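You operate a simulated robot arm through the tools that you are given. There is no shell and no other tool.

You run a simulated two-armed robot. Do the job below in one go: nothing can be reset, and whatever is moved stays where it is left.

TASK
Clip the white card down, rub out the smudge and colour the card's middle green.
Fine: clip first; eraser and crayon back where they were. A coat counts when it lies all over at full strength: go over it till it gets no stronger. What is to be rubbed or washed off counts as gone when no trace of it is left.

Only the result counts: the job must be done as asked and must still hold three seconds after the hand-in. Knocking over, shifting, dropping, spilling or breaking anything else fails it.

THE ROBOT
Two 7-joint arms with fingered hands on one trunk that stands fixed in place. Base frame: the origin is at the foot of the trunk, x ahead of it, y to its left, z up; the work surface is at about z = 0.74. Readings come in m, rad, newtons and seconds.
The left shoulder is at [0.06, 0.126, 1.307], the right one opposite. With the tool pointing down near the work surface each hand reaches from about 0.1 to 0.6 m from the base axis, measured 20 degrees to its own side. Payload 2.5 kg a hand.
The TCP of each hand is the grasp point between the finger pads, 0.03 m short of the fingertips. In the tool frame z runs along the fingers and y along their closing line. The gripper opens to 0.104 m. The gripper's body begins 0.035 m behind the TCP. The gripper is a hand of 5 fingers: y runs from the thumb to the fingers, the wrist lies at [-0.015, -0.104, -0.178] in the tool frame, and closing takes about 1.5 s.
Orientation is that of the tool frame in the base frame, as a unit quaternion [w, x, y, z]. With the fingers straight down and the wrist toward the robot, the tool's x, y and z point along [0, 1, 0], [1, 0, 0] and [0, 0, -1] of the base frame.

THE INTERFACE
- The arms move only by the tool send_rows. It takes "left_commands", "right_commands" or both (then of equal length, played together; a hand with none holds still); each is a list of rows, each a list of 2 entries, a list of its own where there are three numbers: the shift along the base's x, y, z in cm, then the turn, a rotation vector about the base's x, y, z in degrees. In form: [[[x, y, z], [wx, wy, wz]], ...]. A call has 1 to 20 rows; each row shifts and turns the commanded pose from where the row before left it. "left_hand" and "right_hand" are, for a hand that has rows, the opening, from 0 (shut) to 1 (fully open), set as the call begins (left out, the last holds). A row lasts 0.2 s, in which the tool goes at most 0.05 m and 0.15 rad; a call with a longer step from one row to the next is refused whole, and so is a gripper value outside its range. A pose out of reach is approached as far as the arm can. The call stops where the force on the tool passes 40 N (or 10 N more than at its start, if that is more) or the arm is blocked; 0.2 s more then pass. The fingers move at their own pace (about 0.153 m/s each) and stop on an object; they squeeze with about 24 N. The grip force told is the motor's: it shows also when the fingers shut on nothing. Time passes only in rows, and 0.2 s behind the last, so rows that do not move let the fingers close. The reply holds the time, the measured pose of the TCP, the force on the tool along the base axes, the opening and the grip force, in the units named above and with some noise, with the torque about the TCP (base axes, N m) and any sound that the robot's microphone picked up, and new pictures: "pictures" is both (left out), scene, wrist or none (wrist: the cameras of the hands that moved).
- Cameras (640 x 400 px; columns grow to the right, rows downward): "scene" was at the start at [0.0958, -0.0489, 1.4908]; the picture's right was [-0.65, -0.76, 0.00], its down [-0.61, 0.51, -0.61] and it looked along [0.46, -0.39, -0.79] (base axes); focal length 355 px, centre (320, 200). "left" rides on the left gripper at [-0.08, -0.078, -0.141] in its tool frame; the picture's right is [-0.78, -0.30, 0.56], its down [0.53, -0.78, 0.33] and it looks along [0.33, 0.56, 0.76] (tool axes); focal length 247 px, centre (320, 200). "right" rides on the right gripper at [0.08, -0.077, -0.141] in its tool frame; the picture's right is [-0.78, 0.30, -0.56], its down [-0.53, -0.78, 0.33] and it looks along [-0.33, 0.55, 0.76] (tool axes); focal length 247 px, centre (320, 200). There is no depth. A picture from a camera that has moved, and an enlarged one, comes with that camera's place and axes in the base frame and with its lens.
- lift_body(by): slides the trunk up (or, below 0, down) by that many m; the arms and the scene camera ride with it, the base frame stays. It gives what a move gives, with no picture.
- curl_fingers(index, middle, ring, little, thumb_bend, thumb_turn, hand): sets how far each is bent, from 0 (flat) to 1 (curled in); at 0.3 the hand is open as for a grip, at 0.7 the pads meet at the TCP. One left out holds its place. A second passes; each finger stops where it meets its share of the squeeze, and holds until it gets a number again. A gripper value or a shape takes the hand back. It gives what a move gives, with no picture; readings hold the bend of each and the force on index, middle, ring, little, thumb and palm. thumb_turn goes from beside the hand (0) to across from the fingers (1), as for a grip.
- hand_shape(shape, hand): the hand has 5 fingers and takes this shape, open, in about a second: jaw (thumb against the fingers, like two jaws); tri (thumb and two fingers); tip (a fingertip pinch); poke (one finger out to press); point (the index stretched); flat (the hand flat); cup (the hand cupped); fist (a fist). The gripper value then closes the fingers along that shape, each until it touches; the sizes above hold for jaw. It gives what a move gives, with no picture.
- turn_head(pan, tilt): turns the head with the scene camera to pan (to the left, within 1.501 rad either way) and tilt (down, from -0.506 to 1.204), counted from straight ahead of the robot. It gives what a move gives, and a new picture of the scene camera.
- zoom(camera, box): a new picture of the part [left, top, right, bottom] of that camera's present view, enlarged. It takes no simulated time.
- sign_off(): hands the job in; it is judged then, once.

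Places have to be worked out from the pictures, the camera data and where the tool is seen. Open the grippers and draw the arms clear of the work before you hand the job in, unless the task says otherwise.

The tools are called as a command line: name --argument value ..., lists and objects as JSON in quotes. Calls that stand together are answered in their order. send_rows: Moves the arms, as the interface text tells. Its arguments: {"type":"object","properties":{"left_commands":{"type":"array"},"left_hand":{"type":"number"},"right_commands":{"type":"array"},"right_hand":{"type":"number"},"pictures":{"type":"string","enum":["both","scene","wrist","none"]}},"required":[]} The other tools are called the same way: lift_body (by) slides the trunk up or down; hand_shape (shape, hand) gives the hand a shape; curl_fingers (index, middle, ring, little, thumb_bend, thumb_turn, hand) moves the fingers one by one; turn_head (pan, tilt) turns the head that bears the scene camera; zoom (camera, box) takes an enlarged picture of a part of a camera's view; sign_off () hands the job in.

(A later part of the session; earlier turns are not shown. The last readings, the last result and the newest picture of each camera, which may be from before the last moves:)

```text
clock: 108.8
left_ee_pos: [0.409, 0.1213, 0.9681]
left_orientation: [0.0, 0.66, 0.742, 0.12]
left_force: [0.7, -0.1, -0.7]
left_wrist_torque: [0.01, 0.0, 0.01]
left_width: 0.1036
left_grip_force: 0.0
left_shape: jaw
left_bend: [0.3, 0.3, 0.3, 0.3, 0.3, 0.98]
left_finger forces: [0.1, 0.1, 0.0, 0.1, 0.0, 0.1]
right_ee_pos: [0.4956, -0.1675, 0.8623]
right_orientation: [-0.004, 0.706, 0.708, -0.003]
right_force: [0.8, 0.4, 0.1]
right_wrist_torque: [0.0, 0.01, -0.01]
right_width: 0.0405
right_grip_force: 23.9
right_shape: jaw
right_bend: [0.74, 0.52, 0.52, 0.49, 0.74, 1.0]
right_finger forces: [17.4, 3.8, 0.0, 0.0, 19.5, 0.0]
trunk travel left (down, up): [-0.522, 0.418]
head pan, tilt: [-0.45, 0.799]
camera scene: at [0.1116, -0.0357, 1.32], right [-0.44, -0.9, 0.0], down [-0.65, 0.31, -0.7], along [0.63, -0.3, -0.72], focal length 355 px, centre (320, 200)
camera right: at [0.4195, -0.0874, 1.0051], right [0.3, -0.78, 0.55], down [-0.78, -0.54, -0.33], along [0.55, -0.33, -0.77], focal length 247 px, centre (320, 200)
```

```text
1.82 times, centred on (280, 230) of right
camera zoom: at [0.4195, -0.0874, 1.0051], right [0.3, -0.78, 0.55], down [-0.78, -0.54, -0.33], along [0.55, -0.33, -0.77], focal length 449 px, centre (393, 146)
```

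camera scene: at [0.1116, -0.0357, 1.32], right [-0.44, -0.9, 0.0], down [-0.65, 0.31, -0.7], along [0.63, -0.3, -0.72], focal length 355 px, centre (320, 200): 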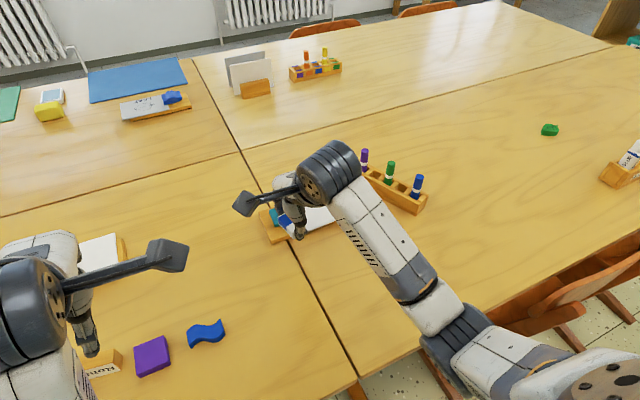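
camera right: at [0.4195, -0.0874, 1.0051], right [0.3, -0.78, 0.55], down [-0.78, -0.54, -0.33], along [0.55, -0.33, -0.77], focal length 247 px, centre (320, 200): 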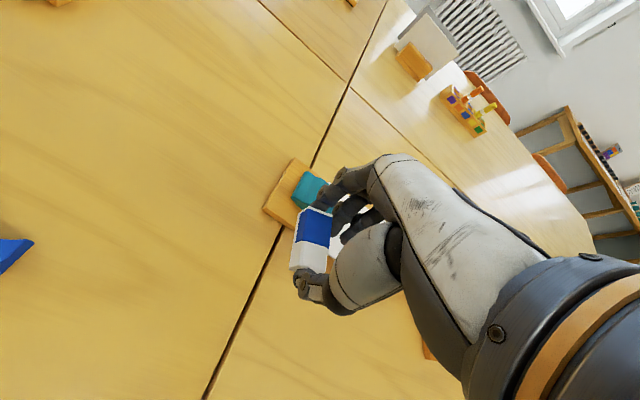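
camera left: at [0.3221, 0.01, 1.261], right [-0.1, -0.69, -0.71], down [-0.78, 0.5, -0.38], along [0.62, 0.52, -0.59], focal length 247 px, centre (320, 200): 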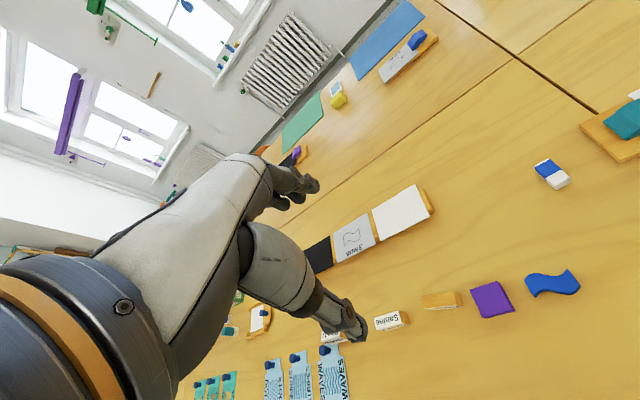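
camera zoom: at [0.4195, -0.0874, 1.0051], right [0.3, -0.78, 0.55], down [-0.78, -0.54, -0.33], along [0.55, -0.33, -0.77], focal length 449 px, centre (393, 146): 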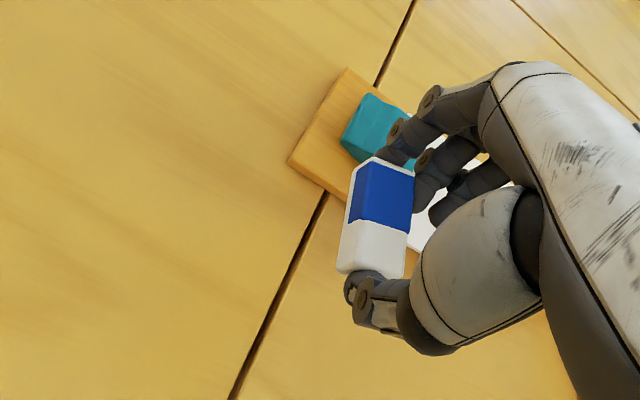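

The hand blocks the view. I'll move it up towards the eraser's home spot so I can inspect the card freely.

send_rows --right_commands '[[[1, 3, 2], [0, 0, 0]], [[2, 3, 2], [0, 0, 0]], [[2, 3, 1], [0, 0, 0]], [[2.2, 0.9, 0], [0, 0, 0]], [[0, 0, 0], [0, 0, 0]]]'

zoom --camera "scene" --box '[260, 165, 380, 245]'

zoom --camera "right" --box '[320, 240, 480, 390]'

```text
clock: 110.0
left_ee_pos: [0.4096, 0.1211, 0.969]
left_orientation: [0.0, 0.66, 0.741, 0.119]
left_force: [-0.9, -0.8, 0.8]
left_wrist_torque: [-0.02, 0.0, 0.0]
left_width: 0.1039
left_grip_force: 0.1
left_shape: jaw
left_bend: [0.3, 0.3, 0.3, 0.3, 0.3, 0.98]
left_finger forces: [0.1, 0.0, 0.0, 0.0, 0.1, 0.0]
right_ee_pos: [0.5686, -0.0694, 0.9132]
right_orientation: [-0.003, 0.706, 0.708, -0.002]
right_force: [-0.3, -0.4, -0.5]
right_wrist_torque: [0.02, -0.02, 0.01]
right_width: 0.0405
right_grip_force: 23.9
right_shape: jaw
right_bend: [0.74, 0.52, 0.52, 0.49, 0.74, 1.0]
right_finger forces: [17.5, 3.8, 0.0, 0.1, 19.4, 0.1]
trunk travel left (down, up): [-0.522, 0.418]
head pan, tilt: [-0.45, 0.799]
camera scene: at [0.1117, -0.0358, 1.32], right [-0.44, -0.9, 0.0], down [-0.65, 0.31, -0.7], along [0.63, -0.3, -0.72], focal length 355 px, centre (320, 200)
camera right: at [0.4913, 0.0116, 1.0558], right [0.3, -0.78, 0.55], down [-0.78, -0.54, -0.33], along [0.55, -0.33, -0.77], focal length 247 px, centre (320, 200)
```

scene: 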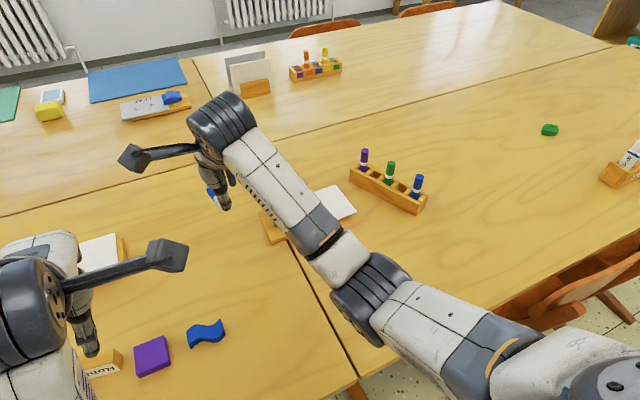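
right: 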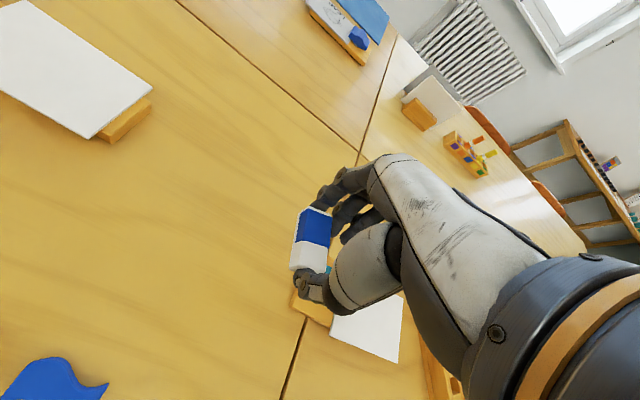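

```text
5.00 times, centred on (320, 205) of scene
camera zoom: at [0.1117, -0.0358, 1.32], right [-0.44, -0.9, 0.0], down [-0.65, 0.31, -0.7], along [0.63, -0.3, -0.72], focal length 1776 px, centre (320, 175)
```

zoom: 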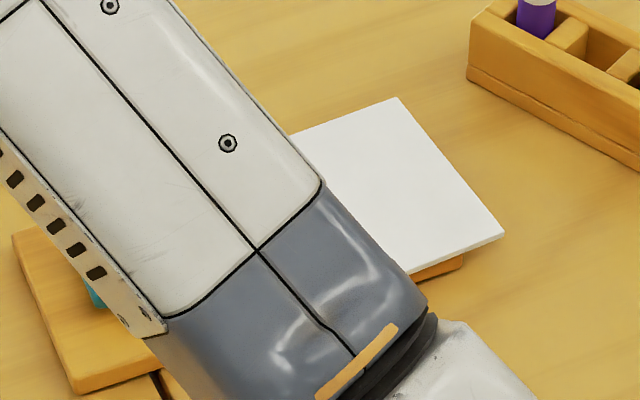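

```text
2.67 times, centred on (400, 315) of right
camera zoom: at [0.4913, 0.0116, 1.0558], right [0.3, -0.78, 0.55], down [-0.78, -0.54, -0.33], along [0.55, -0.33, -0.77], focal length 659 px, centre (107, -107)
```

zoom: 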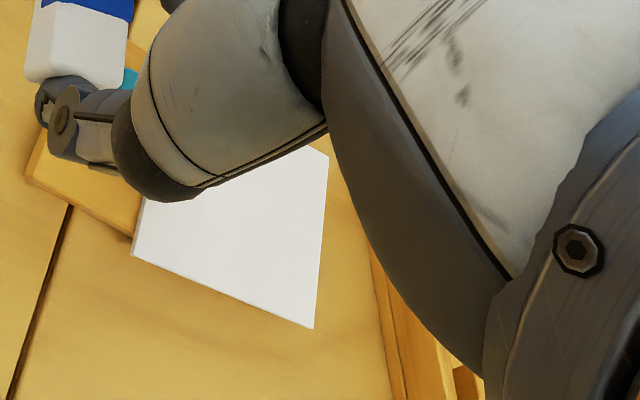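

What I can see is clean. I'll pull the hand back to see the entire card.

send_rows --right_commands '[[[-4, 1, 1], [0, 0, 0]], [[-4, 1, 1], [0, 0, 0]], [[-4, 1, 1], [0, 0, 0]], [[-3, 1, 0], [0, 0, 0]], [[0, 0, 0], [0, 0, 0]]]' --pictures "scene"

zoom --camera "scene" --box '[250, 175, 370, 250]'

```text
clock: 111.4
left_ee_pos: [0.4102, 0.1226, 0.9689]
left_orientation: [-0.001, 0.66, 0.742, 0.12]
left_force: [-1.3, -0.3, 0.2]
left_wrist_torque: [0.02, 0.02, 0.0]
left_width: 0.1039
left_grip_force: 0.0
left_shape: jaw
left_bend: [0.3, 0.3, 0.3, 0.3, 0.3, 0.98]
left_finger forces: [0.1, 0.1, 0.0, 0.1, 0.1, 0.0]
right_ee_pos: [0.4403, -0.0707, 0.9569]
right_orientation: [0.061, 0.727, 0.683, -0.013]
right_force: [0.0, 0.2, -0.8]
right_wrist_torque: [0.02, 0.0, -0.03]
right_width: 0.0404
right_grip_force: 24.5
right_shape: jaw
right_bend: [0.74, 0.52, 0.52, 0.49, 0.74, 1.0]
right_finger forces: [17.4, 3.7, 0.0, 0.1, 19.3, 0.0]
trunk travel left (down, up): [-0.522, 0.418]
head pan, tilt: [-0.45, 0.799]
stopped in row 5 (right hand): the arm was blocked; the commanded pose is now the measured one
camera scene: at [0.1117, -0.0359, 1.3199], right [-0.44, -0.9, 0.0], down [-0.65, 0.31, -0.7], along [0.63, -0.3, -0.72], focal length 355 px, centre (320, 200)
```

scene: 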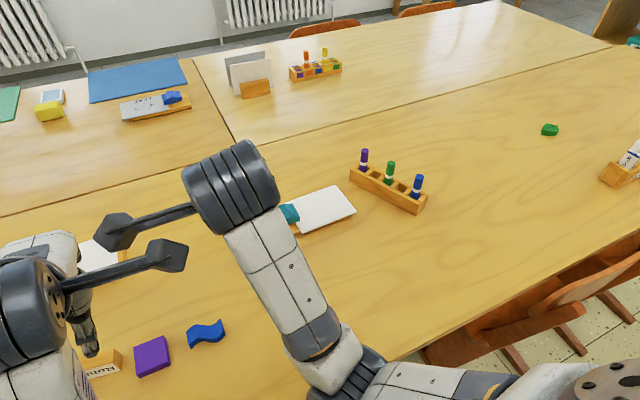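

```text
5.33 times, centred on (310, 212) of scene
camera zoom: at [0.1117, -0.0359, 1.3199], right [-0.44, -0.9, 0.0], down [-0.65, 0.31, -0.7], along [0.63, -0.3, -0.72], focal length 1894 px, centre (373, 133)
```

zoom: 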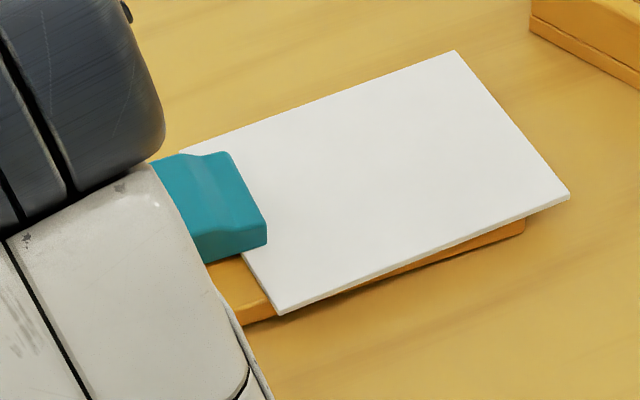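

The card is entirely clean, and clipped. The wrist got blocked and slightly turned on that retreat, so I'm restoring the orientation while returning to above the eraser's home spot.

send_rows --right_commands '[[[3, 0, 0], [2, 1.3, 1.2]], [[3, 0, 0], [2, 1.3, 1.2]], [[3, 0, 0], [2, 1.3, 1.2]], [[3, 0, -1], [0, 0, 0]], [[1.4, 0.2, -3], [0, 0, 0]], [[0, 0, -4], [0, 0, 0]], [[0, 0, -4], [0, 0, 0]], [[0, 0, -4], [0, 0, 0]], [[0, 0, 0], [0, 0, 0]]]'

zoom --camera "right" --box '[240, 150, 400, 300]'

```text
clock: 113.4
left_ee_pos: [0.4096, 0.1218, 0.9684]
left_orientation: [0.001, 0.66, 0.742, 0.119]
left_force: [-0.6, 0.3, -0.9]
left_wrist_torque: [-0.01, 0.02, 0.0]
left_width: 0.1037
left_grip_force: 0.1
left_shape: jaw
left_bend: [0.3, 0.3, 0.3, 0.3, 0.3, 0.98]
left_finger forces: [0.0, 0.1, 0.0, 0.1, 0.1, 0.1]
right_ee_pos: [0.5732, -0.0669, 0.7952]
right_orientation: [-0.004, 0.705, 0.709, 0.002]
right_force: [-0.5, -0.2, 0.1]
right_wrist_torque: [-0.02, -0.01, -0.03]
right_width: 0.0403
right_grip_force: 23.7
right_shape: jaw
right_bend: [0.74, 0.53, 0.52, 0.49, 0.74, 1.0]
right_finger forces: [17.5, 3.6, 0.0, 0.1, 19.3, 0.0]
trunk travel left (down, up): [-0.522, 0.418]
head pan, tilt: [-0.45, 0.799]
camera scene: at [0.1117, -0.0358, 1.32], right [-0.44, -0.9, 0.0], down [-0.65, 0.31, -0.7], along [0.63, -0.3, -0.72], focal length 355 px, centre (320, 200)
camera right: at [0.4953, 0.0116, 0.9389], right [0.3, -0.78, 0.55], down [-0.78, -0.54, -0.33], along [0.55, -0.33, -0.77], focal length 247 px, centre (320, 200)
```

scene: 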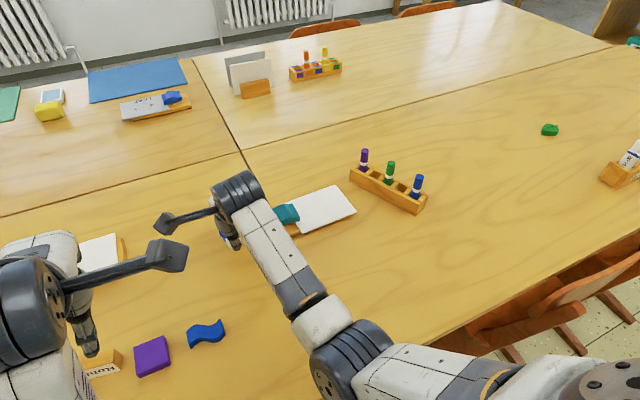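
right: 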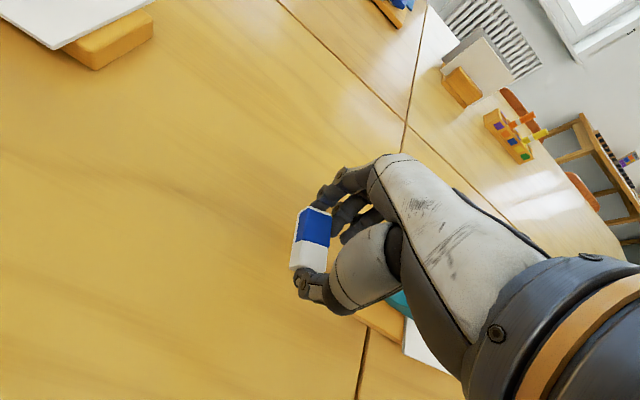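

```text
2.67 times, centred on (320, 225) of right
camera zoom: at [0.4953, 0.0116, 0.9389], right [0.3, -0.78, 0.55], down [-0.78, -0.54, -0.33], along [0.55, -0.33, -0.77], focal length 659 px, centre (320, 133)
```

zoom: 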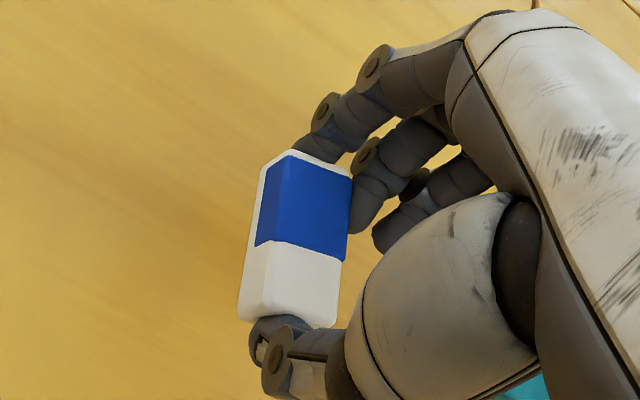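

The eraser has twisted about 8° in the grip. I'll counter-rotate, lower onto its spot, and release.

send_rows --right_commands '[[[0.2, -0.1, 0], [0, 0, -7]], [[0, 0, -1], [0, 0, 0]], [[0, 0, -0.5], [0, 0, 0]], [[0, 0, -0.3], [0, 0, 0]], [[0, 0, 0], [0, 0, 0]]]' --pictures "none"

send_rows --right_commands '[[[0, 0, -0.2], [0, 0, 0]], [[0, 0, 0], [0, 0, 0]]]' --pictures "none"

send_rows --right_commands '[[[0, 0, 0], [0, 0, 0]], [[0, 0, 0], [0, 0, 0]], [[0, 0, 0], [0, 0, 0]], [[0, 0, 0], [0, 0, 0]], [[0, 0, 0], [0, 0, 0]], [[0, 0, 0], [0, 0, 0]], [[0, 0, 2], [0, 0, 0]], [[0, 0, 4], [0, 0, 7]], [[0, 0, 4], [0, 0, 0]], [[0, 0, 0], [0, 0, 0]]]' --right_hand 1

zoom --camera "right" --box '[180, 190, 340, 310]'

```text
clock: 114.6
left_ee_pos: [0.4077, 0.1206, 0.9695]
left_orientation: [0.0, 0.66, 0.742, 0.119]
left_force: [-0.1, -0.2, 0.4]
left_wrist_torque: [-0.01, -0.01, -0.01]
left_width: 0.104
left_grip_force: 0.0
left_shape: jaw
left_bend: [0.3, 0.3, 0.3, 0.3, 0.3, 0.98]
left_finger forces: [0.0, 0.0, 0.0, 0.0, 0.1, 0.1]
right_ee_pos: [0.5753, -0.0675, 0.779]
right_orientation: [-0.004, 0.748, 0.664, 0.003]
right_force: [0.1, -0.4, -0.3]
right_wrist_torque: [0.02, 0.01, 0.06]
right_width: 0.0403
right_grip_force: 23.8
right_shape: jaw
right_bend: [0.74, 0.53, 0.52, 0.49, 0.74, 1.0]
right_finger forces: [17.3, 3.5, 0.0, 0.0, 19.3, 0.0]
trunk travel left (down, up): [-0.522, 0.418]
head pan, tilt: [-0.45, 0.799]
```

```text
clock: 115.2
left_ee_pos: [0.4086, 0.1214, 0.9688]
left_orientation: [0.0, 0.66, 0.742, 0.119]
left_force: [-0.1, -0.9, 0.3]
left_wrist_torque: [-0.03, -0.03, 0.01]
left_width: 0.1038
left_grip_force: 0.0
left_shape: jaw
left_bend: [0.3, 0.3, 0.3, 0.3, 0.3, 0.98]
left_finger forces: [0.0, 0.0, 0.0, 0.0, 0.1, 0.1]
right_ee_pos: [0.5737, -0.0672, 0.7761]
right_orientation: [-0.004, 0.748, 0.664, 0.001]
right_force: [0.9, -0.7, -0.4]
right_wrist_torque: [-0.01, 0.0, 0.0]
right_width: 0.0401
right_grip_force: 24.3
right_shape: jaw
right_bend: [0.74, 0.53, 0.52, 0.49, 0.74, 1.0]
right_finger forces: [17.4, 3.4, 0.0, 0.1, 19.3, 0.0]
trunk travel left (down, up): [-0.522, 0.418]
head pan, tilt: [-0.45, 0.799]
```

```text
clock: 117.4
left_ee_pos: [0.4096, 0.1198, 0.9693]
left_orientation: [0.0, 0.66, 0.742, 0.12]
left_force: [-0.5, 0.4, 0.0]
left_wrist_torque: [0.0, 0.0, 0.0]
left_width: 0.1038
left_grip_force: 0.1
left_shape: jaw
left_bend: [0.3, 0.3, 0.3, 0.3, 0.3, 0.98]
left_finger forces: [0.1, 0.1, 0.0, 0.1, 0.0, 0.0]
right_ee_pos: [0.5742, -0.0671, 0.8758]
right_orientation: [-0.004, 0.705, 0.709, 0.002]
right_force: [0.9, -0.3, 0.5]
right_wrist_torque: [0.0, 0.01, -0.02]
right_width: 0.1037
right_grip_force: 0.0
right_shape: jaw
right_bend: [0.3, 0.3, 0.3, 0.3, 0.3, 0.98]
right_finger forces: [0.0, 0.1, 0.0, 0.1, 0.0, 0.0]
trunk travel left (down, up): [-0.522, 0.418]
head pan, tilt: [-0.45, 0.799]
camera scene: at [0.1116, -0.0358, 1.32], right [-0.44, -0.9, 0.0], down [-0.65, 0.31, -0.7], along [0.63, -0.3, -0.72], focal length 355 px, centre (320, 200)
camera right: at [0.4972, 0.0118, 1.02], right [0.3, -0.78, 0.55], down [-0.78, -0.54, -0.33], along [0.55, -0.32, -0.77], focal length 247 px, centre (320, 200)
```

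scene: 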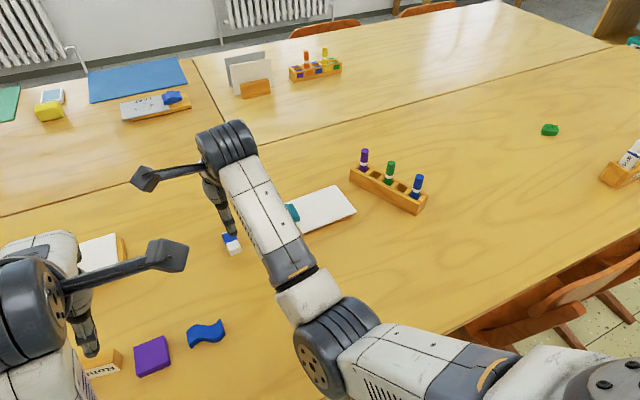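
right: 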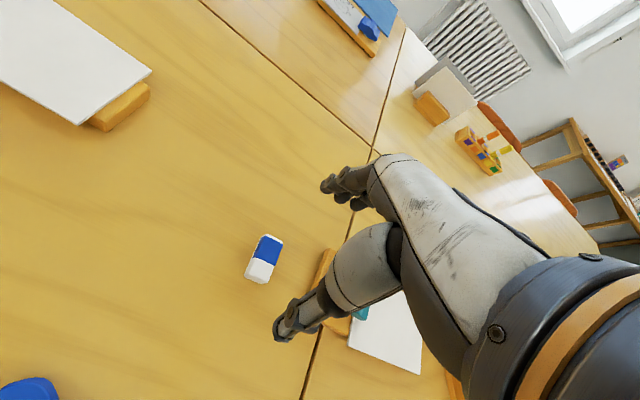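

```text
3.33 times, centred on (260, 250) of right
camera zoom: at [0.4972, 0.0118, 1.02], right [0.3, -0.78, 0.55], down [-0.78, -0.54, -0.33], along [0.55, -0.32, -0.77], focal length 823 px, centre (520, 33)
```

zoom: 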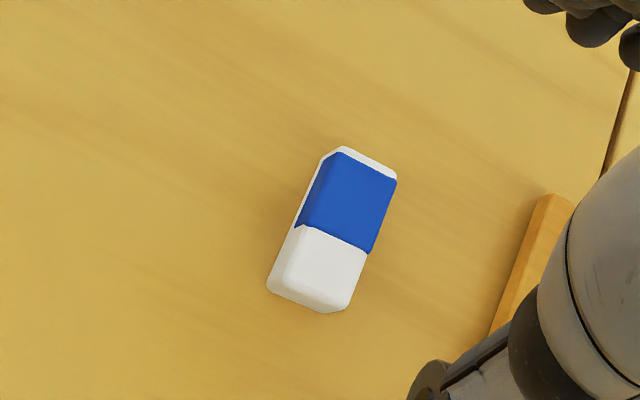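

The eraser is back in place. Now the crayon: triangulation puts the green crayon's top at about (0.574, -0.428, 0.832), so I'm moving above it with the hand half open.

send_rows --right_commands '[[[0, -2, 3], [0, 0, 0]], [[0, -4, 2], [0, 0, 0]], [[0, -4.5, 0], [0, 0, 0]], [[0, -4.5, 0], [0, 0, 0]], [[0, -4.5, 0], [0, 0, 0]], [[0, -4.5, 0], [0, 0, 0]], [[0, -4.5, 0], [0, 0, 0]], [[0, -4.5, 0], [0, 0, 0]], [[0, -3, 0], [0, 0, 0]], [[0, 0, 0], [0, 0, 0]]]' --right_hand 0.55

zoom --camera "right" --box '[200, 130, 440, 310]'

zoom --camera "scene" --box '[250, 100, 450, 250]'

```text
clock: 119.6
left_ee_pos: [0.4095, 0.1206, 0.9705]
left_orientation: [0.0, 0.659, 0.742, 0.119]
left_force: [0.3, 0.3, 0.1]
left_wrist_torque: [-0.02, -0.02, 0.02]
left_width: 0.1039
left_grip_force: 0.0
left_shape: jaw
left_bend: [0.3, 0.3, 0.3, 0.3, 0.3, 0.98]
left_finger forces: [0.1, 0.0, 0.0, 0.0, 0.0, 0.0]
right_ee_pos: [0.5753, -0.4269, 0.9269]
right_orientation: [-0.005, 0.705, 0.709, 0.002]
right_force: [-0.3, 1.0, 0.0]
right_wrist_torque: [0.0, 0.01, 0.0]
right_width: 0.0571
right_grip_force: 0.1
right_shape: jaw
right_bend: [0.74, 0.42, 0.39, 0.42, 0.67, 1.0]
right_finger forces: [0.0, 0.0, 0.1, 0.0, 0.0, 0.0]
trunk travel left (down, up): [-0.522, 0.418]
head pan, tilt: [-0.45, 0.799]
camera scene: at [0.1116, -0.0359, 1.32], right [-0.44, -0.9, 0.0], down [-0.65, 0.31, -0.7], along [0.63, -0.3, -0.72], focal length 355 px, centre (320, 200)
camera right: at [0.4978, -0.3486, 1.0694], right [0.3, -0.78, 0.55], down [-0.78, -0.54, -0.33], along [0.55, -0.32, -0.77], focal length 247 px, centre (320, 200)
```

scene: 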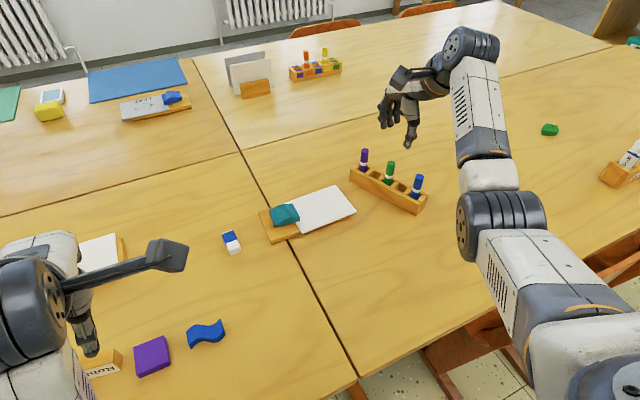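
right: 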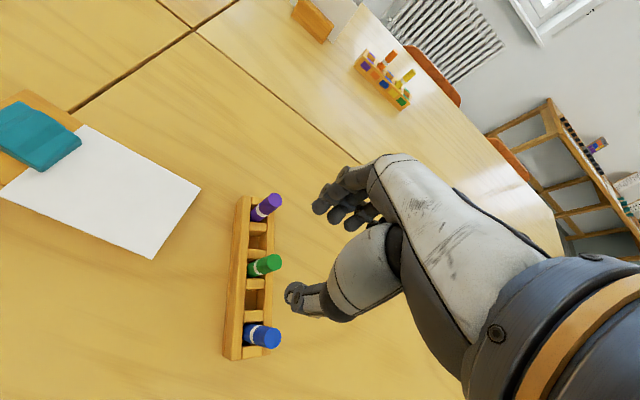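

```text
2.22 times, centred on (320, 220) of right
camera zoom: at [0.4978, -0.3486, 1.0694], right [0.3, -0.78, 0.55], down [-0.78, -0.54, -0.33], along [0.55, -0.32, -0.77], focal length 549 px, centre (320, 156)
```

zoom: 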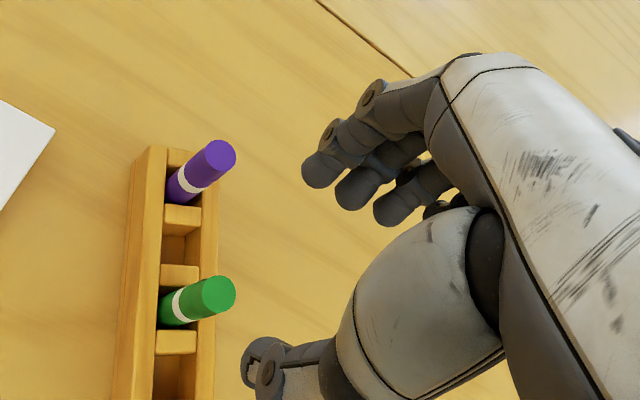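

```text
2.67 times, centred on (350, 175) of scene
camera zoom: at [0.1116, -0.0359, 1.32], right [-0.44, -0.9, 0.0], down [-0.65, 0.31, -0.7], along [0.63, -0.3, -0.72], focal length 947 px, centre (240, 267)
```

zoom: 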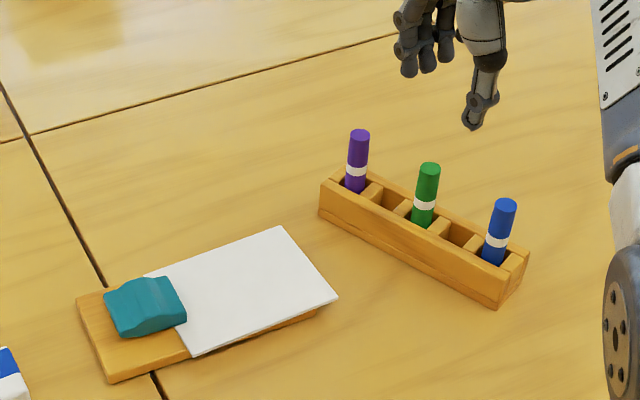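

The picture agrees: the crayon axis is at about (0.5715, -0.425). I'm descending around it, pausing before gripping.

send_rows --right_commands '[[[-0.4, 0.2, -2], [0, 0, 0]], [[0, 0, -3], [0, 0, 0]], [[0, 0, -2.5], [0, 0, 0]], [[0, 0, -1], [0, 0, 0]], [[0, 0, 0], [0, 0, 0]]]'

zoom --camera "right" --box '[220, 130, 420, 300]'

zoom --camera "scene" --box '[330, 110, 450, 220]'

```text
clock: 120.8
left_ee_pos: [0.4095, 0.1224, 0.9693]
left_orientation: [0.0, 0.659, 0.742, 0.119]
left_force: [0.4, 0.1, -0.4]
left_wrist_torque: [0.01, -0.02, 0.0]
left_width: 0.1038
left_grip_force: 0.0
left_shape: jaw
left_bend: [0.3, 0.3, 0.3, 0.3, 0.3, 0.98]
left_finger forces: [0.1, 0.0, 0.0, 0.0, 0.1, 0.0]
right_ee_pos: [0.5713, -0.4244, 0.841]
right_orientation: [-0.005, 0.706, 0.709, 0.003]
right_force: [0.4, -0.2, -0.5]
right_wrist_torque: [0.0, 0.0, -0.01]
right_width: 0.0576
right_grip_force: 0.1
right_shape: jaw
right_bend: [0.74, 0.42, 0.39, 0.42, 0.67, 1.0]
right_finger forces: [0.0, 0.0, 0.0, 0.0, 0.0, 0.0]
trunk travel left (down, up): [-0.522, 0.418]
head pan, tilt: [-0.45, 0.799]
camera scene: at [0.1116, -0.0358, 1.32], right [-0.44, -0.9, 0.0], down [-0.65, 0.31, -0.7], along [0.63, -0.3, -0.72], focal length 355 px, centre (320, 200)
camera right: at [0.4938, -0.3457, 0.9839], right [0.3, -0.78, 0.55], down [-0.78, -0.54, -0.33], along [0.55, -0.33, -0.77], focal length 247 px, centre (320, 200)
```

scene: 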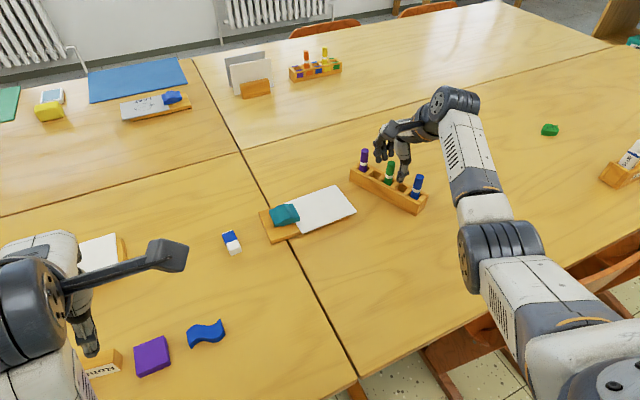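
right: 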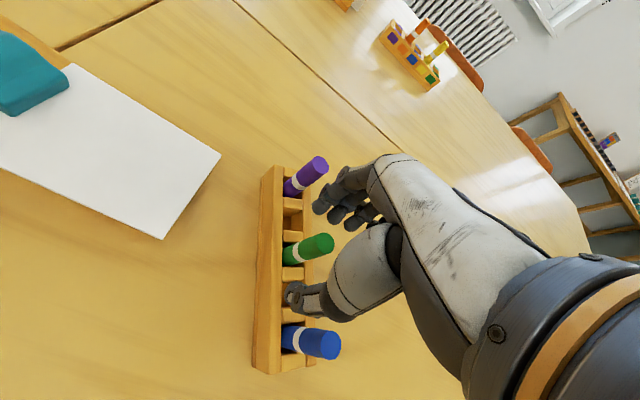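

```text
2.35 times, centred on (320, 215) of right
camera zoom: at [0.4938, -0.3457, 0.9839], right [0.3, -0.78, 0.55], down [-0.78, -0.54, -0.33], along [0.55, -0.33, -0.77], focal length 581 px, centre (320, 165)
```

zoom: 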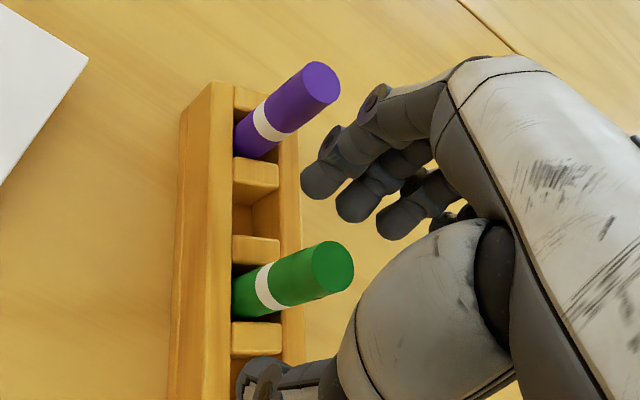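

```text
3.64 times, centred on (390, 165) of scene
camera zoom: at [0.1116, -0.0358, 1.32], right [-0.44, -0.9, 0.0], down [-0.65, 0.31, -0.7], along [0.63, -0.3, -0.72], focal length 1292 px, centre (66, 327)
```

zoom: 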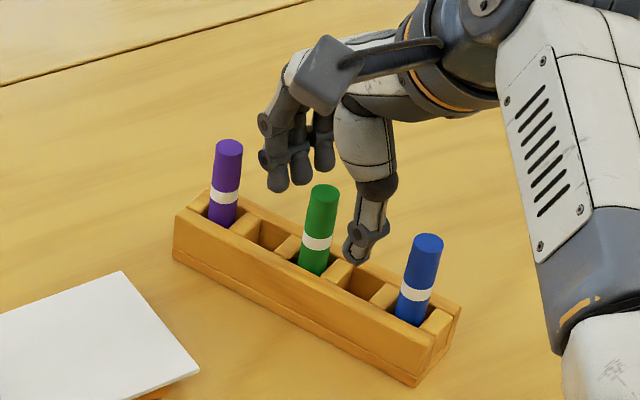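

The crayon top sits right at the TCP between thumb and fingers. I'm lowering 2 cm more and closing.

send_rows --right_commands '[[[0, 0, -1], [0, 0, 0]], [[0, 0, -1], [0, 0, 0]], [[0, 0, 0], [0, 0, 0]]]' --pictures "none"

send_rows --right_commands '[[[0, 0, 0], [0, 0, 0]], [[0, 0, 0], [0, 0, 0]], [[0, 0, 0], [0, 0, 0]], [[0, 0, 0], [0, 0, 0]], [[0, 0, 0], [0, 0, 0]], [[0, 0, 0], [0, 0, 0]], [[0, 0, 0], [0, 0, 0]]]' --right_hand 0.05

zoom --camera "right" --box '[220, 130, 420, 300]'

zoom --camera "scene" --box '[330, 110, 450, 220]'

```text
clock: 121.6
left_ee_pos: [0.4078, 0.1212, 0.9689]
left_orientation: [0.0, 0.66, 0.742, 0.119]
left_force: [0.5, 1.0, 0.3]
left_wrist_torque: [0.04, -0.02, 0.01]
left_width: 0.1038
left_grip_force: 0.0
left_shape: jaw
left_bend: [0.3, 0.3, 0.3, 0.3, 0.3, 0.98]
left_finger forces: [0.0, 0.0, 0.0, 0.1, 0.1, 0.0]
right_ee_pos: [0.5712, -0.4245, 0.8207]
right_orientation: [-0.004, 0.705, 0.709, 0.002]
right_force: [-0.3, -0.3, 0.7]
right_wrist_torque: [-0.02, 0.0, 0.01]
right_width: 0.0576
right_grip_force: 0.0
right_shape: jaw
right_bend: [0.74, 0.42, 0.39, 0.42, 0.67, 1.0]
right_finger forces: [0.0, 0.0, 0.0, 0.0, 0.0, 0.0]
trunk travel left (down, up): [-0.522, 0.418]
head pan, tilt: [-0.45, 0.799]
```

```text
clock: 123.2
left_ee_pos: [0.4086, 0.122, 0.9699]
left_orientation: [0.0, 0.659, 0.742, 0.12]
left_force: [0.6, -0.2, 0.5]
left_wrist_torque: [0.04, 0.01, -0.02]
left_width: 0.1042
left_grip_force: 0.0
left_shape: jaw
left_bend: [0.3, 0.3, 0.3, 0.3, 0.3, 0.98]
left_finger forces: [0.0, 0.0, 0.0, 0.0, 0.0, 0.0]
right_ee_pos: [0.572, -0.4259, 0.822]
right_orientation: [-0.004, 0.706, 0.708, 0.002]
right_force: [-0.3, 0.3, 1.7]
right_wrist_torque: [0.04, 0.01, -0.01]
right_width: 0.0057
right_grip_force: 0.1
right_shape: jaw
right_bend: [0.71, 0.65, 0.66, 0.65, 0.71, 1.0]
right_finger forces: [0.9, 1.6, 0.0, 0.0, 2.3, 0.0]
trunk travel left (down, up): [-0.522, 0.418]
head pan, tilt: [-0.45, 0.799]
camera scene: at [0.1116, -0.0357, 1.32], right [-0.44, -0.9, 0.0], down [-0.65, 0.31, -0.7], along [0.63, -0.3, -0.72], focal length 355 px, centre (320, 200)
camera right: at [0.4934, -0.346, 0.9644], right [0.3, -0.78, 0.55], down [-0.78, -0.54, -0.33], along [0.55, -0.33, -0.77], focal length 247 px, centre (320, 200)
```

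scene: 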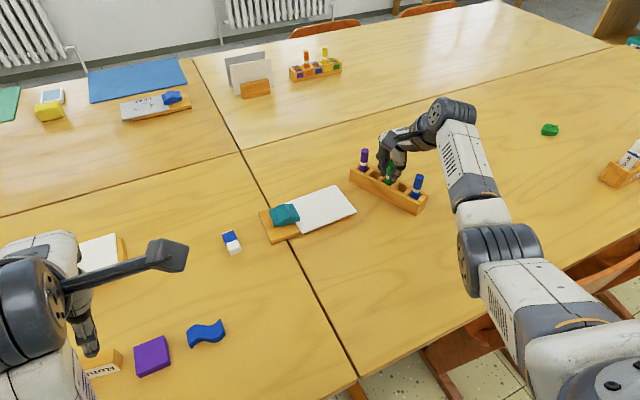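
right: 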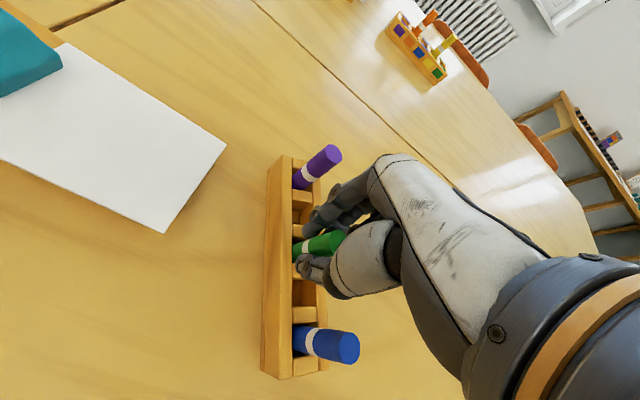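

```text
2.35 times, centred on (320, 215) of right
camera zoom: at [0.4934, -0.346, 0.9644], right [0.3, -0.78, 0.55], down [-0.78, -0.54, -0.33], along [0.55, -0.33, -0.77], focal length 581 px, centre (320, 165)
```

zoom: 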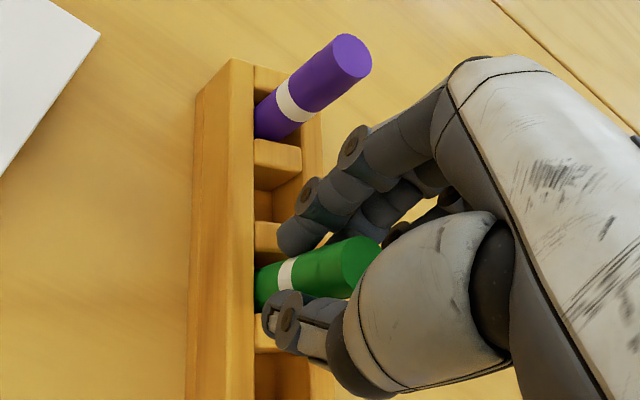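

```text
3.64 times, centred on (390, 165) of scene
camera zoom: at [0.1116, -0.0357, 1.32], right [-0.44, -0.9, 0.0], down [-0.65, 0.31, -0.7], along [0.63, -0.3, -0.72], focal length 1292 px, centre (66, 327)
```

zoom: 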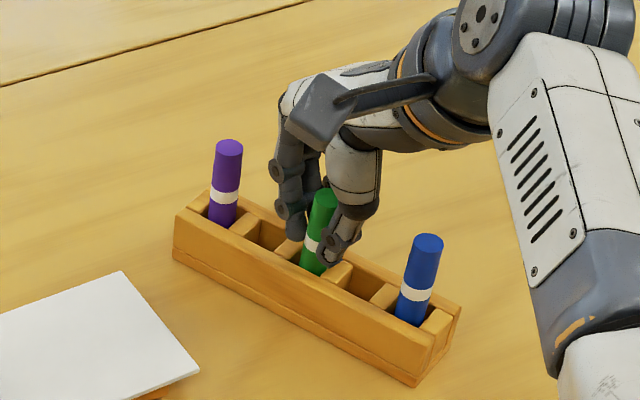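

The fingers just touch the crayon. I'm closing fully for a firm grip.

send_rows --right_commands '[[[0, 0, 0], [0, 0, 0]], [[0, 0, 0], [0, 0, 0]], [[0, 0, 0], [0, 0, 0]], [[0, 0, 0], [0, 0, 0]], [[0, 0, 0], [0, 0, 0]]]' --right_hand 0

zoom --camera "right" --box '[260, 180, 380, 290]'

zoom --camera "scene" --box '[360, 140, 430, 200]'

```text
clock: 124.4
left_ee_pos: [0.4094, 0.1213, 0.9691]
left_orientation: [-0.001, 0.66, 0.742, 0.12]
left_force: [1.1, 0.8, -0.1]
left_wrist_torque: [-0.01, -0.01, -0.02]
left_width: 0.1038
left_grip_force: 0.1
left_shape: jaw
left_bend: [0.3, 0.3, 0.3, 0.3, 0.3, 0.98]
left_finger forces: [0.0, 0.1, 0.1, 0.0, 0.0, 0.0]
right_ee_pos: [0.5709, -0.4245, 0.8208]
right_orientation: [-0.004, 0.706, 0.708, 0.002]
right_force: [0.3, 0.0, 0.5]
right_wrist_torque: [0.0, -0.03, 0.01]
right_width: 0.0063
right_grip_force: 24.3
right_shape: jaw
right_bend: [0.71, 0.65, 0.7, 0.7, 0.73, 1.0]
right_finger forces: [10.4, 9.7, 0.0, 0.1, 19.9, 0.0]
trunk travel left (down, up): [-0.522, 0.418]
head pan, tilt: [-0.45, 0.799]
camera scene: at [0.1116, -0.0358, 1.32], right [-0.44, -0.9, 0.0], down [-0.65, 0.31, -0.7], along [0.63, -0.3, -0.72], focal length 355 px, centre (320, 200)
camera right: at [0.4935, -0.346, 0.9643], right [0.3, -0.78, 0.55], down [-0.78, -0.54, -0.33], along [0.55, -0.33, -0.77], focal length 247 px, centre (320, 200)
```

scene: 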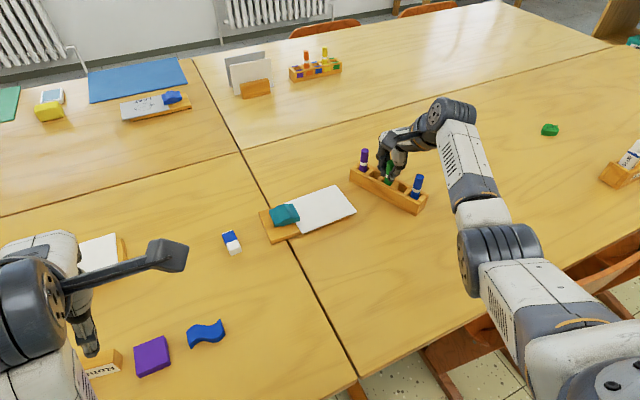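
right: 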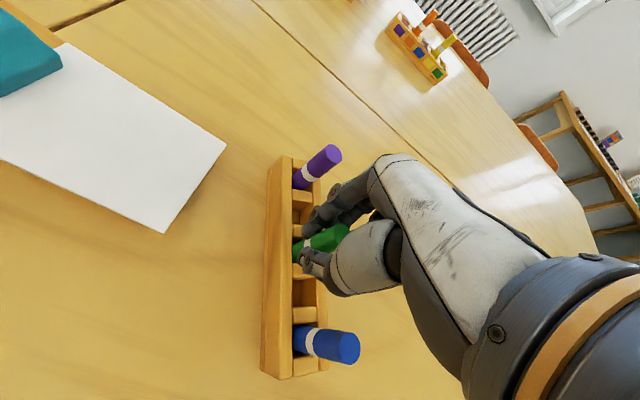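

```text
3.64 times, centred on (320, 235) of right
camera zoom: at [0.4935, -0.346, 0.9643], right [0.3, -0.78, 0.55], down [-0.78, -0.54, -0.33], along [0.55, -0.33, -0.77], focal length 898 px, centre (320, 73)
```

zoom: 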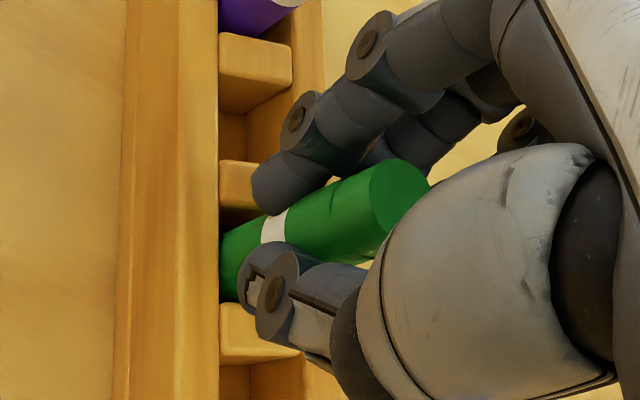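

```text
6.67 times, centred on (395, 170) of scene
camera zoom: at [0.1116, -0.0358, 1.32], right [-0.44, -0.9, 0.0], down [-0.65, 0.31, -0.7], along [0.63, -0.3, -0.72], focal length 2368 px, centre (-180, 400)
```

zoom: 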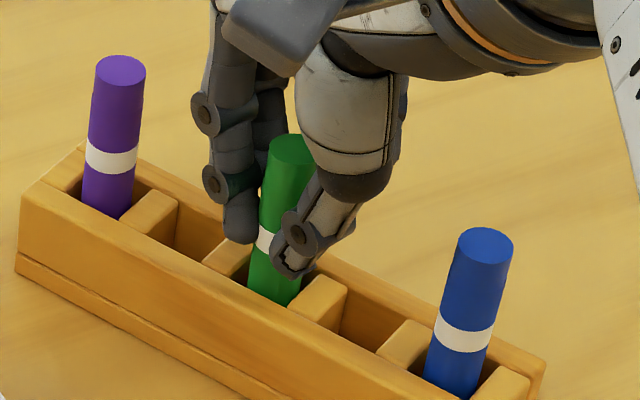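

The crayon is firmly gripped (thumb 20 N against index and middle). I'm lifting it straight out of its slot.

send_rows --right_commands '[[[0, 0, 1], [0, 0, 0]], [[0, 0, 1], [0, 0, 0]], [[0, 0, 2], [0, 0, 0]], [[0, 0, 2], [0, 0, 0]], [[0, 0, 3], [0, 0, 0]], [[0, 0, 3], [0, 0, 0]], [[0, 0, 0], [0, 0, 0]]]'

zoom --camera "right" --box '[220, 150, 380, 290]'

zoom --camera "scene" --box '[340, 90, 450, 220]'

```text
clock: 126.0
left_ee_pos: [0.409, 0.1205, 0.9696]
left_orientation: [-0.001, 0.659, 0.742, 0.119]
left_force: [-0.2, 0.3, 0.0]
left_wrist_torque: [-0.03, 0.0, -0.02]
left_width: 0.1035
left_grip_force: 0.0
left_shape: jaw
left_bend: [0.3, 0.3, 0.3, 0.3, 0.3, 0.98]
left_finger forces: [0.0, 0.0, 0.0, 0.1, 0.1, 0.0]
right_ee_pos: [0.5723, -0.4242, 0.9426]
right_orientation: [-0.005, 0.705, 0.709, 0.002]
right_force: [0.8, -0.1, -0.3]
right_wrist_torque: [-0.01, 0.0, -0.03]
right_width: 0.0065
right_grip_force: 23.9
right_shape: jaw
right_bend: [0.71, 0.65, 0.7, 0.7, 0.73, 1.0]
right_finger forces: [10.5, 9.9, 0.1, 0.0, 19.9, 0.0]
trunk travel left (down, up): [-0.522, 0.418]
head pan, tilt: [-0.45, 0.799]
camera scene: at [0.1117, -0.0358, 1.32], right [-0.44, -0.9, 0.0], down [-0.65, 0.31, -0.7], along [0.63, -0.3, -0.72], focal length 355 px, centre (320, 200)
camera right: at [0.4942, -0.3459, 1.0845], right [0.3, -0.78, 0.55], down [-0.78, -0.54, -0.33], along [0.55, -0.33, -0.77], focal length 247 px, centre (320, 200)
```

scene: 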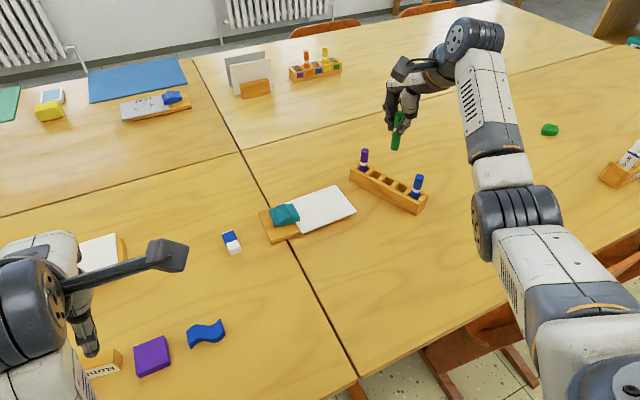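
right: 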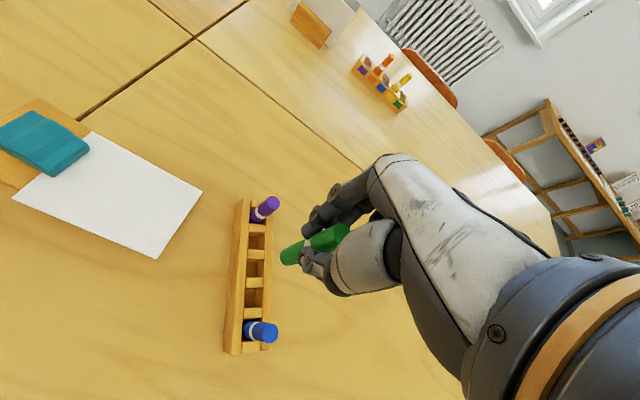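

```text
2.86 times, centred on (300, 220) of right
camera zoom: at [0.4942, -0.3459, 1.0845], right [0.3, -0.78, 0.55], down [-0.78, -0.54, -0.33], along [0.55, -0.33, -0.77], focal length 706 px, centre (377, 143)
```

zoom: 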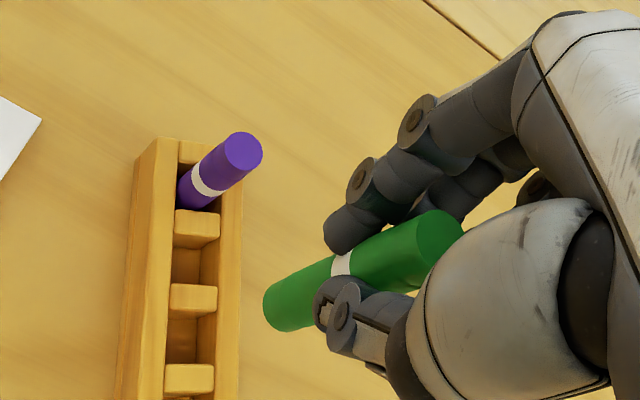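

```text
3.08 times, centred on (395, 155) of scene
camera zoom: at [0.1117, -0.0358, 1.32], right [-0.44, -0.9, 0.0], down [-0.65, 0.31, -0.7], along [0.63, -0.3, -0.72], focal length 1093 px, centre (89, 338)
```

zoom: 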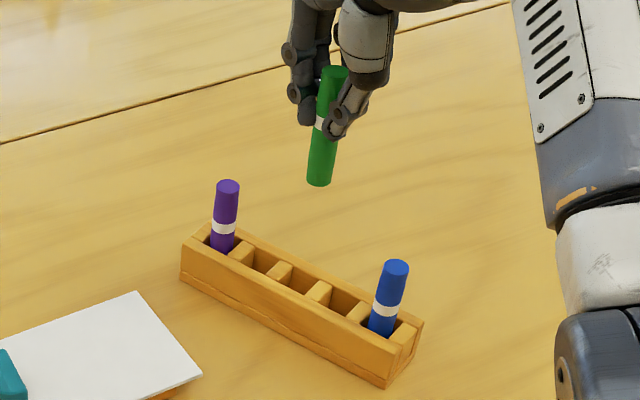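

The crayon hangs vertical, its blunt end about 73 mm below the TCP. I'm carrying it over the card, to the far end of the middle zone, and hovering.

send_rows --right_commands '[[[0.3, 3, 0], [0, 0, 0]], [[0.3, 3, 0], [0, 0, 0]], [[0.3, 3, -1], [0, 0, 0]], [[0.2, 2.4, -3], [0, 0, 0]], [[0, 0, -3], [0, 0, 0]], [[0, 0, -2], [0, 0, 0]], [[0, 0, -1.3], [0, 0, 0]], [[0, 0, 0], [0, 0, 0]]]'

zoom --camera "right" --box '[180, 130, 400, 300]'

zoom --camera "scene" --box '[260, 150, 380, 240]'

```text
clock: 127.8
left_ee_pos: [0.4105, 0.1213, 0.9688]
left_orientation: [0.0, 0.66, 0.742, 0.12]
left_force: [-1.2, 1.6, 0.4]
left_wrist_torque: [-0.03, 0.02, -0.06]
left_width: 0.1036
left_grip_force: 0.1
left_shape: jaw
left_bend: [0.3, 0.3, 0.3, 0.3, 0.3, 0.98]
left_finger forces: [0.0, 0.0, 0.1, 0.0, 0.1, 0.0]
right_ee_pos: [0.5826, -0.3124, 0.8379]
right_orientation: [-0.004, 0.706, 0.709, 0.002]
right_force: [0.2, -0.2, -1.2]
right_wrist_torque: [0.02, 0.0, 0.02]
right_width: 0.0068
right_grip_force: 23.6
right_shape: jaw
right_bend: [0.71, 0.64, 0.7, 0.7, 0.73, 1.0]
right_finger forces: [10.7, 10.0, 0.0, 0.0, 19.9, 0.0]
trunk travel left (down, up): [-0.522, 0.418]
head pan, tilt: [-0.45, 0.799]
camera scene: at [0.1116, -0.0358, 1.32], right [-0.44, -0.9, 0.0], down [-0.65, 0.31, -0.7], along [0.63, -0.3, -0.72], focal length 355 px, centre (320, 200)
camera right: at [0.5039, -0.233, 0.9815], right [0.3, -0.78, 0.55], down [-0.78, -0.54, -0.33], along [0.55, -0.33, -0.77], focal length 247 px, centre (320, 200)
```

scene: 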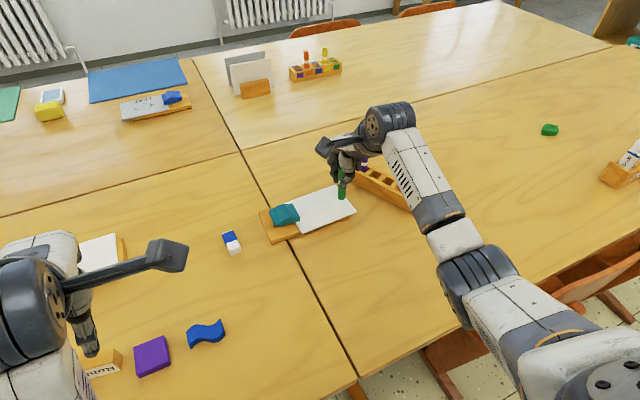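
right: 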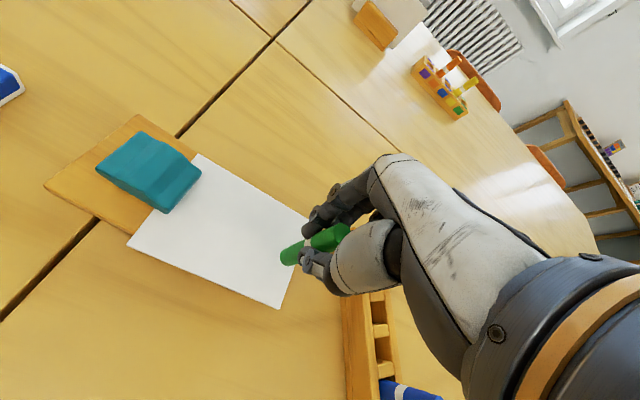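

```text
2.35 times, centred on (290, 215) of right
camera zoom: at [0.5039, -0.233, 0.9815], right [0.3, -0.78, 0.55], down [-0.78, -0.54, -0.33], along [0.55, -0.33, -0.77], focal length 581 px, centre (391, 165)
```

zoom: 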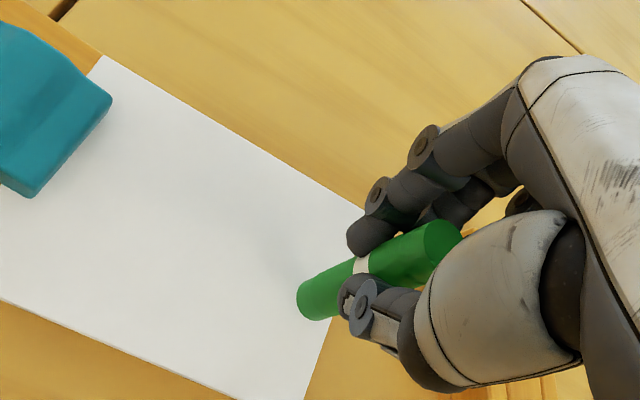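

```text
4.44 times, centred on (320, 195) of scene
camera zoom: at [0.1116, -0.0358, 1.32], right [-0.44, -0.9, 0.0], down [-0.65, 0.31, -0.7], along [0.63, -0.3, -0.72], focal length 1579 px, centre (320, 222)
```

zoom: 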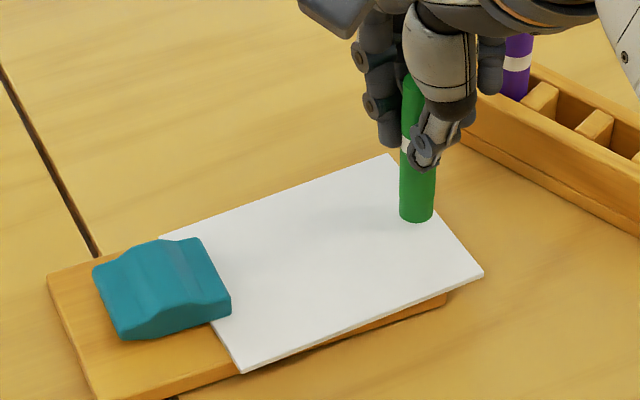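

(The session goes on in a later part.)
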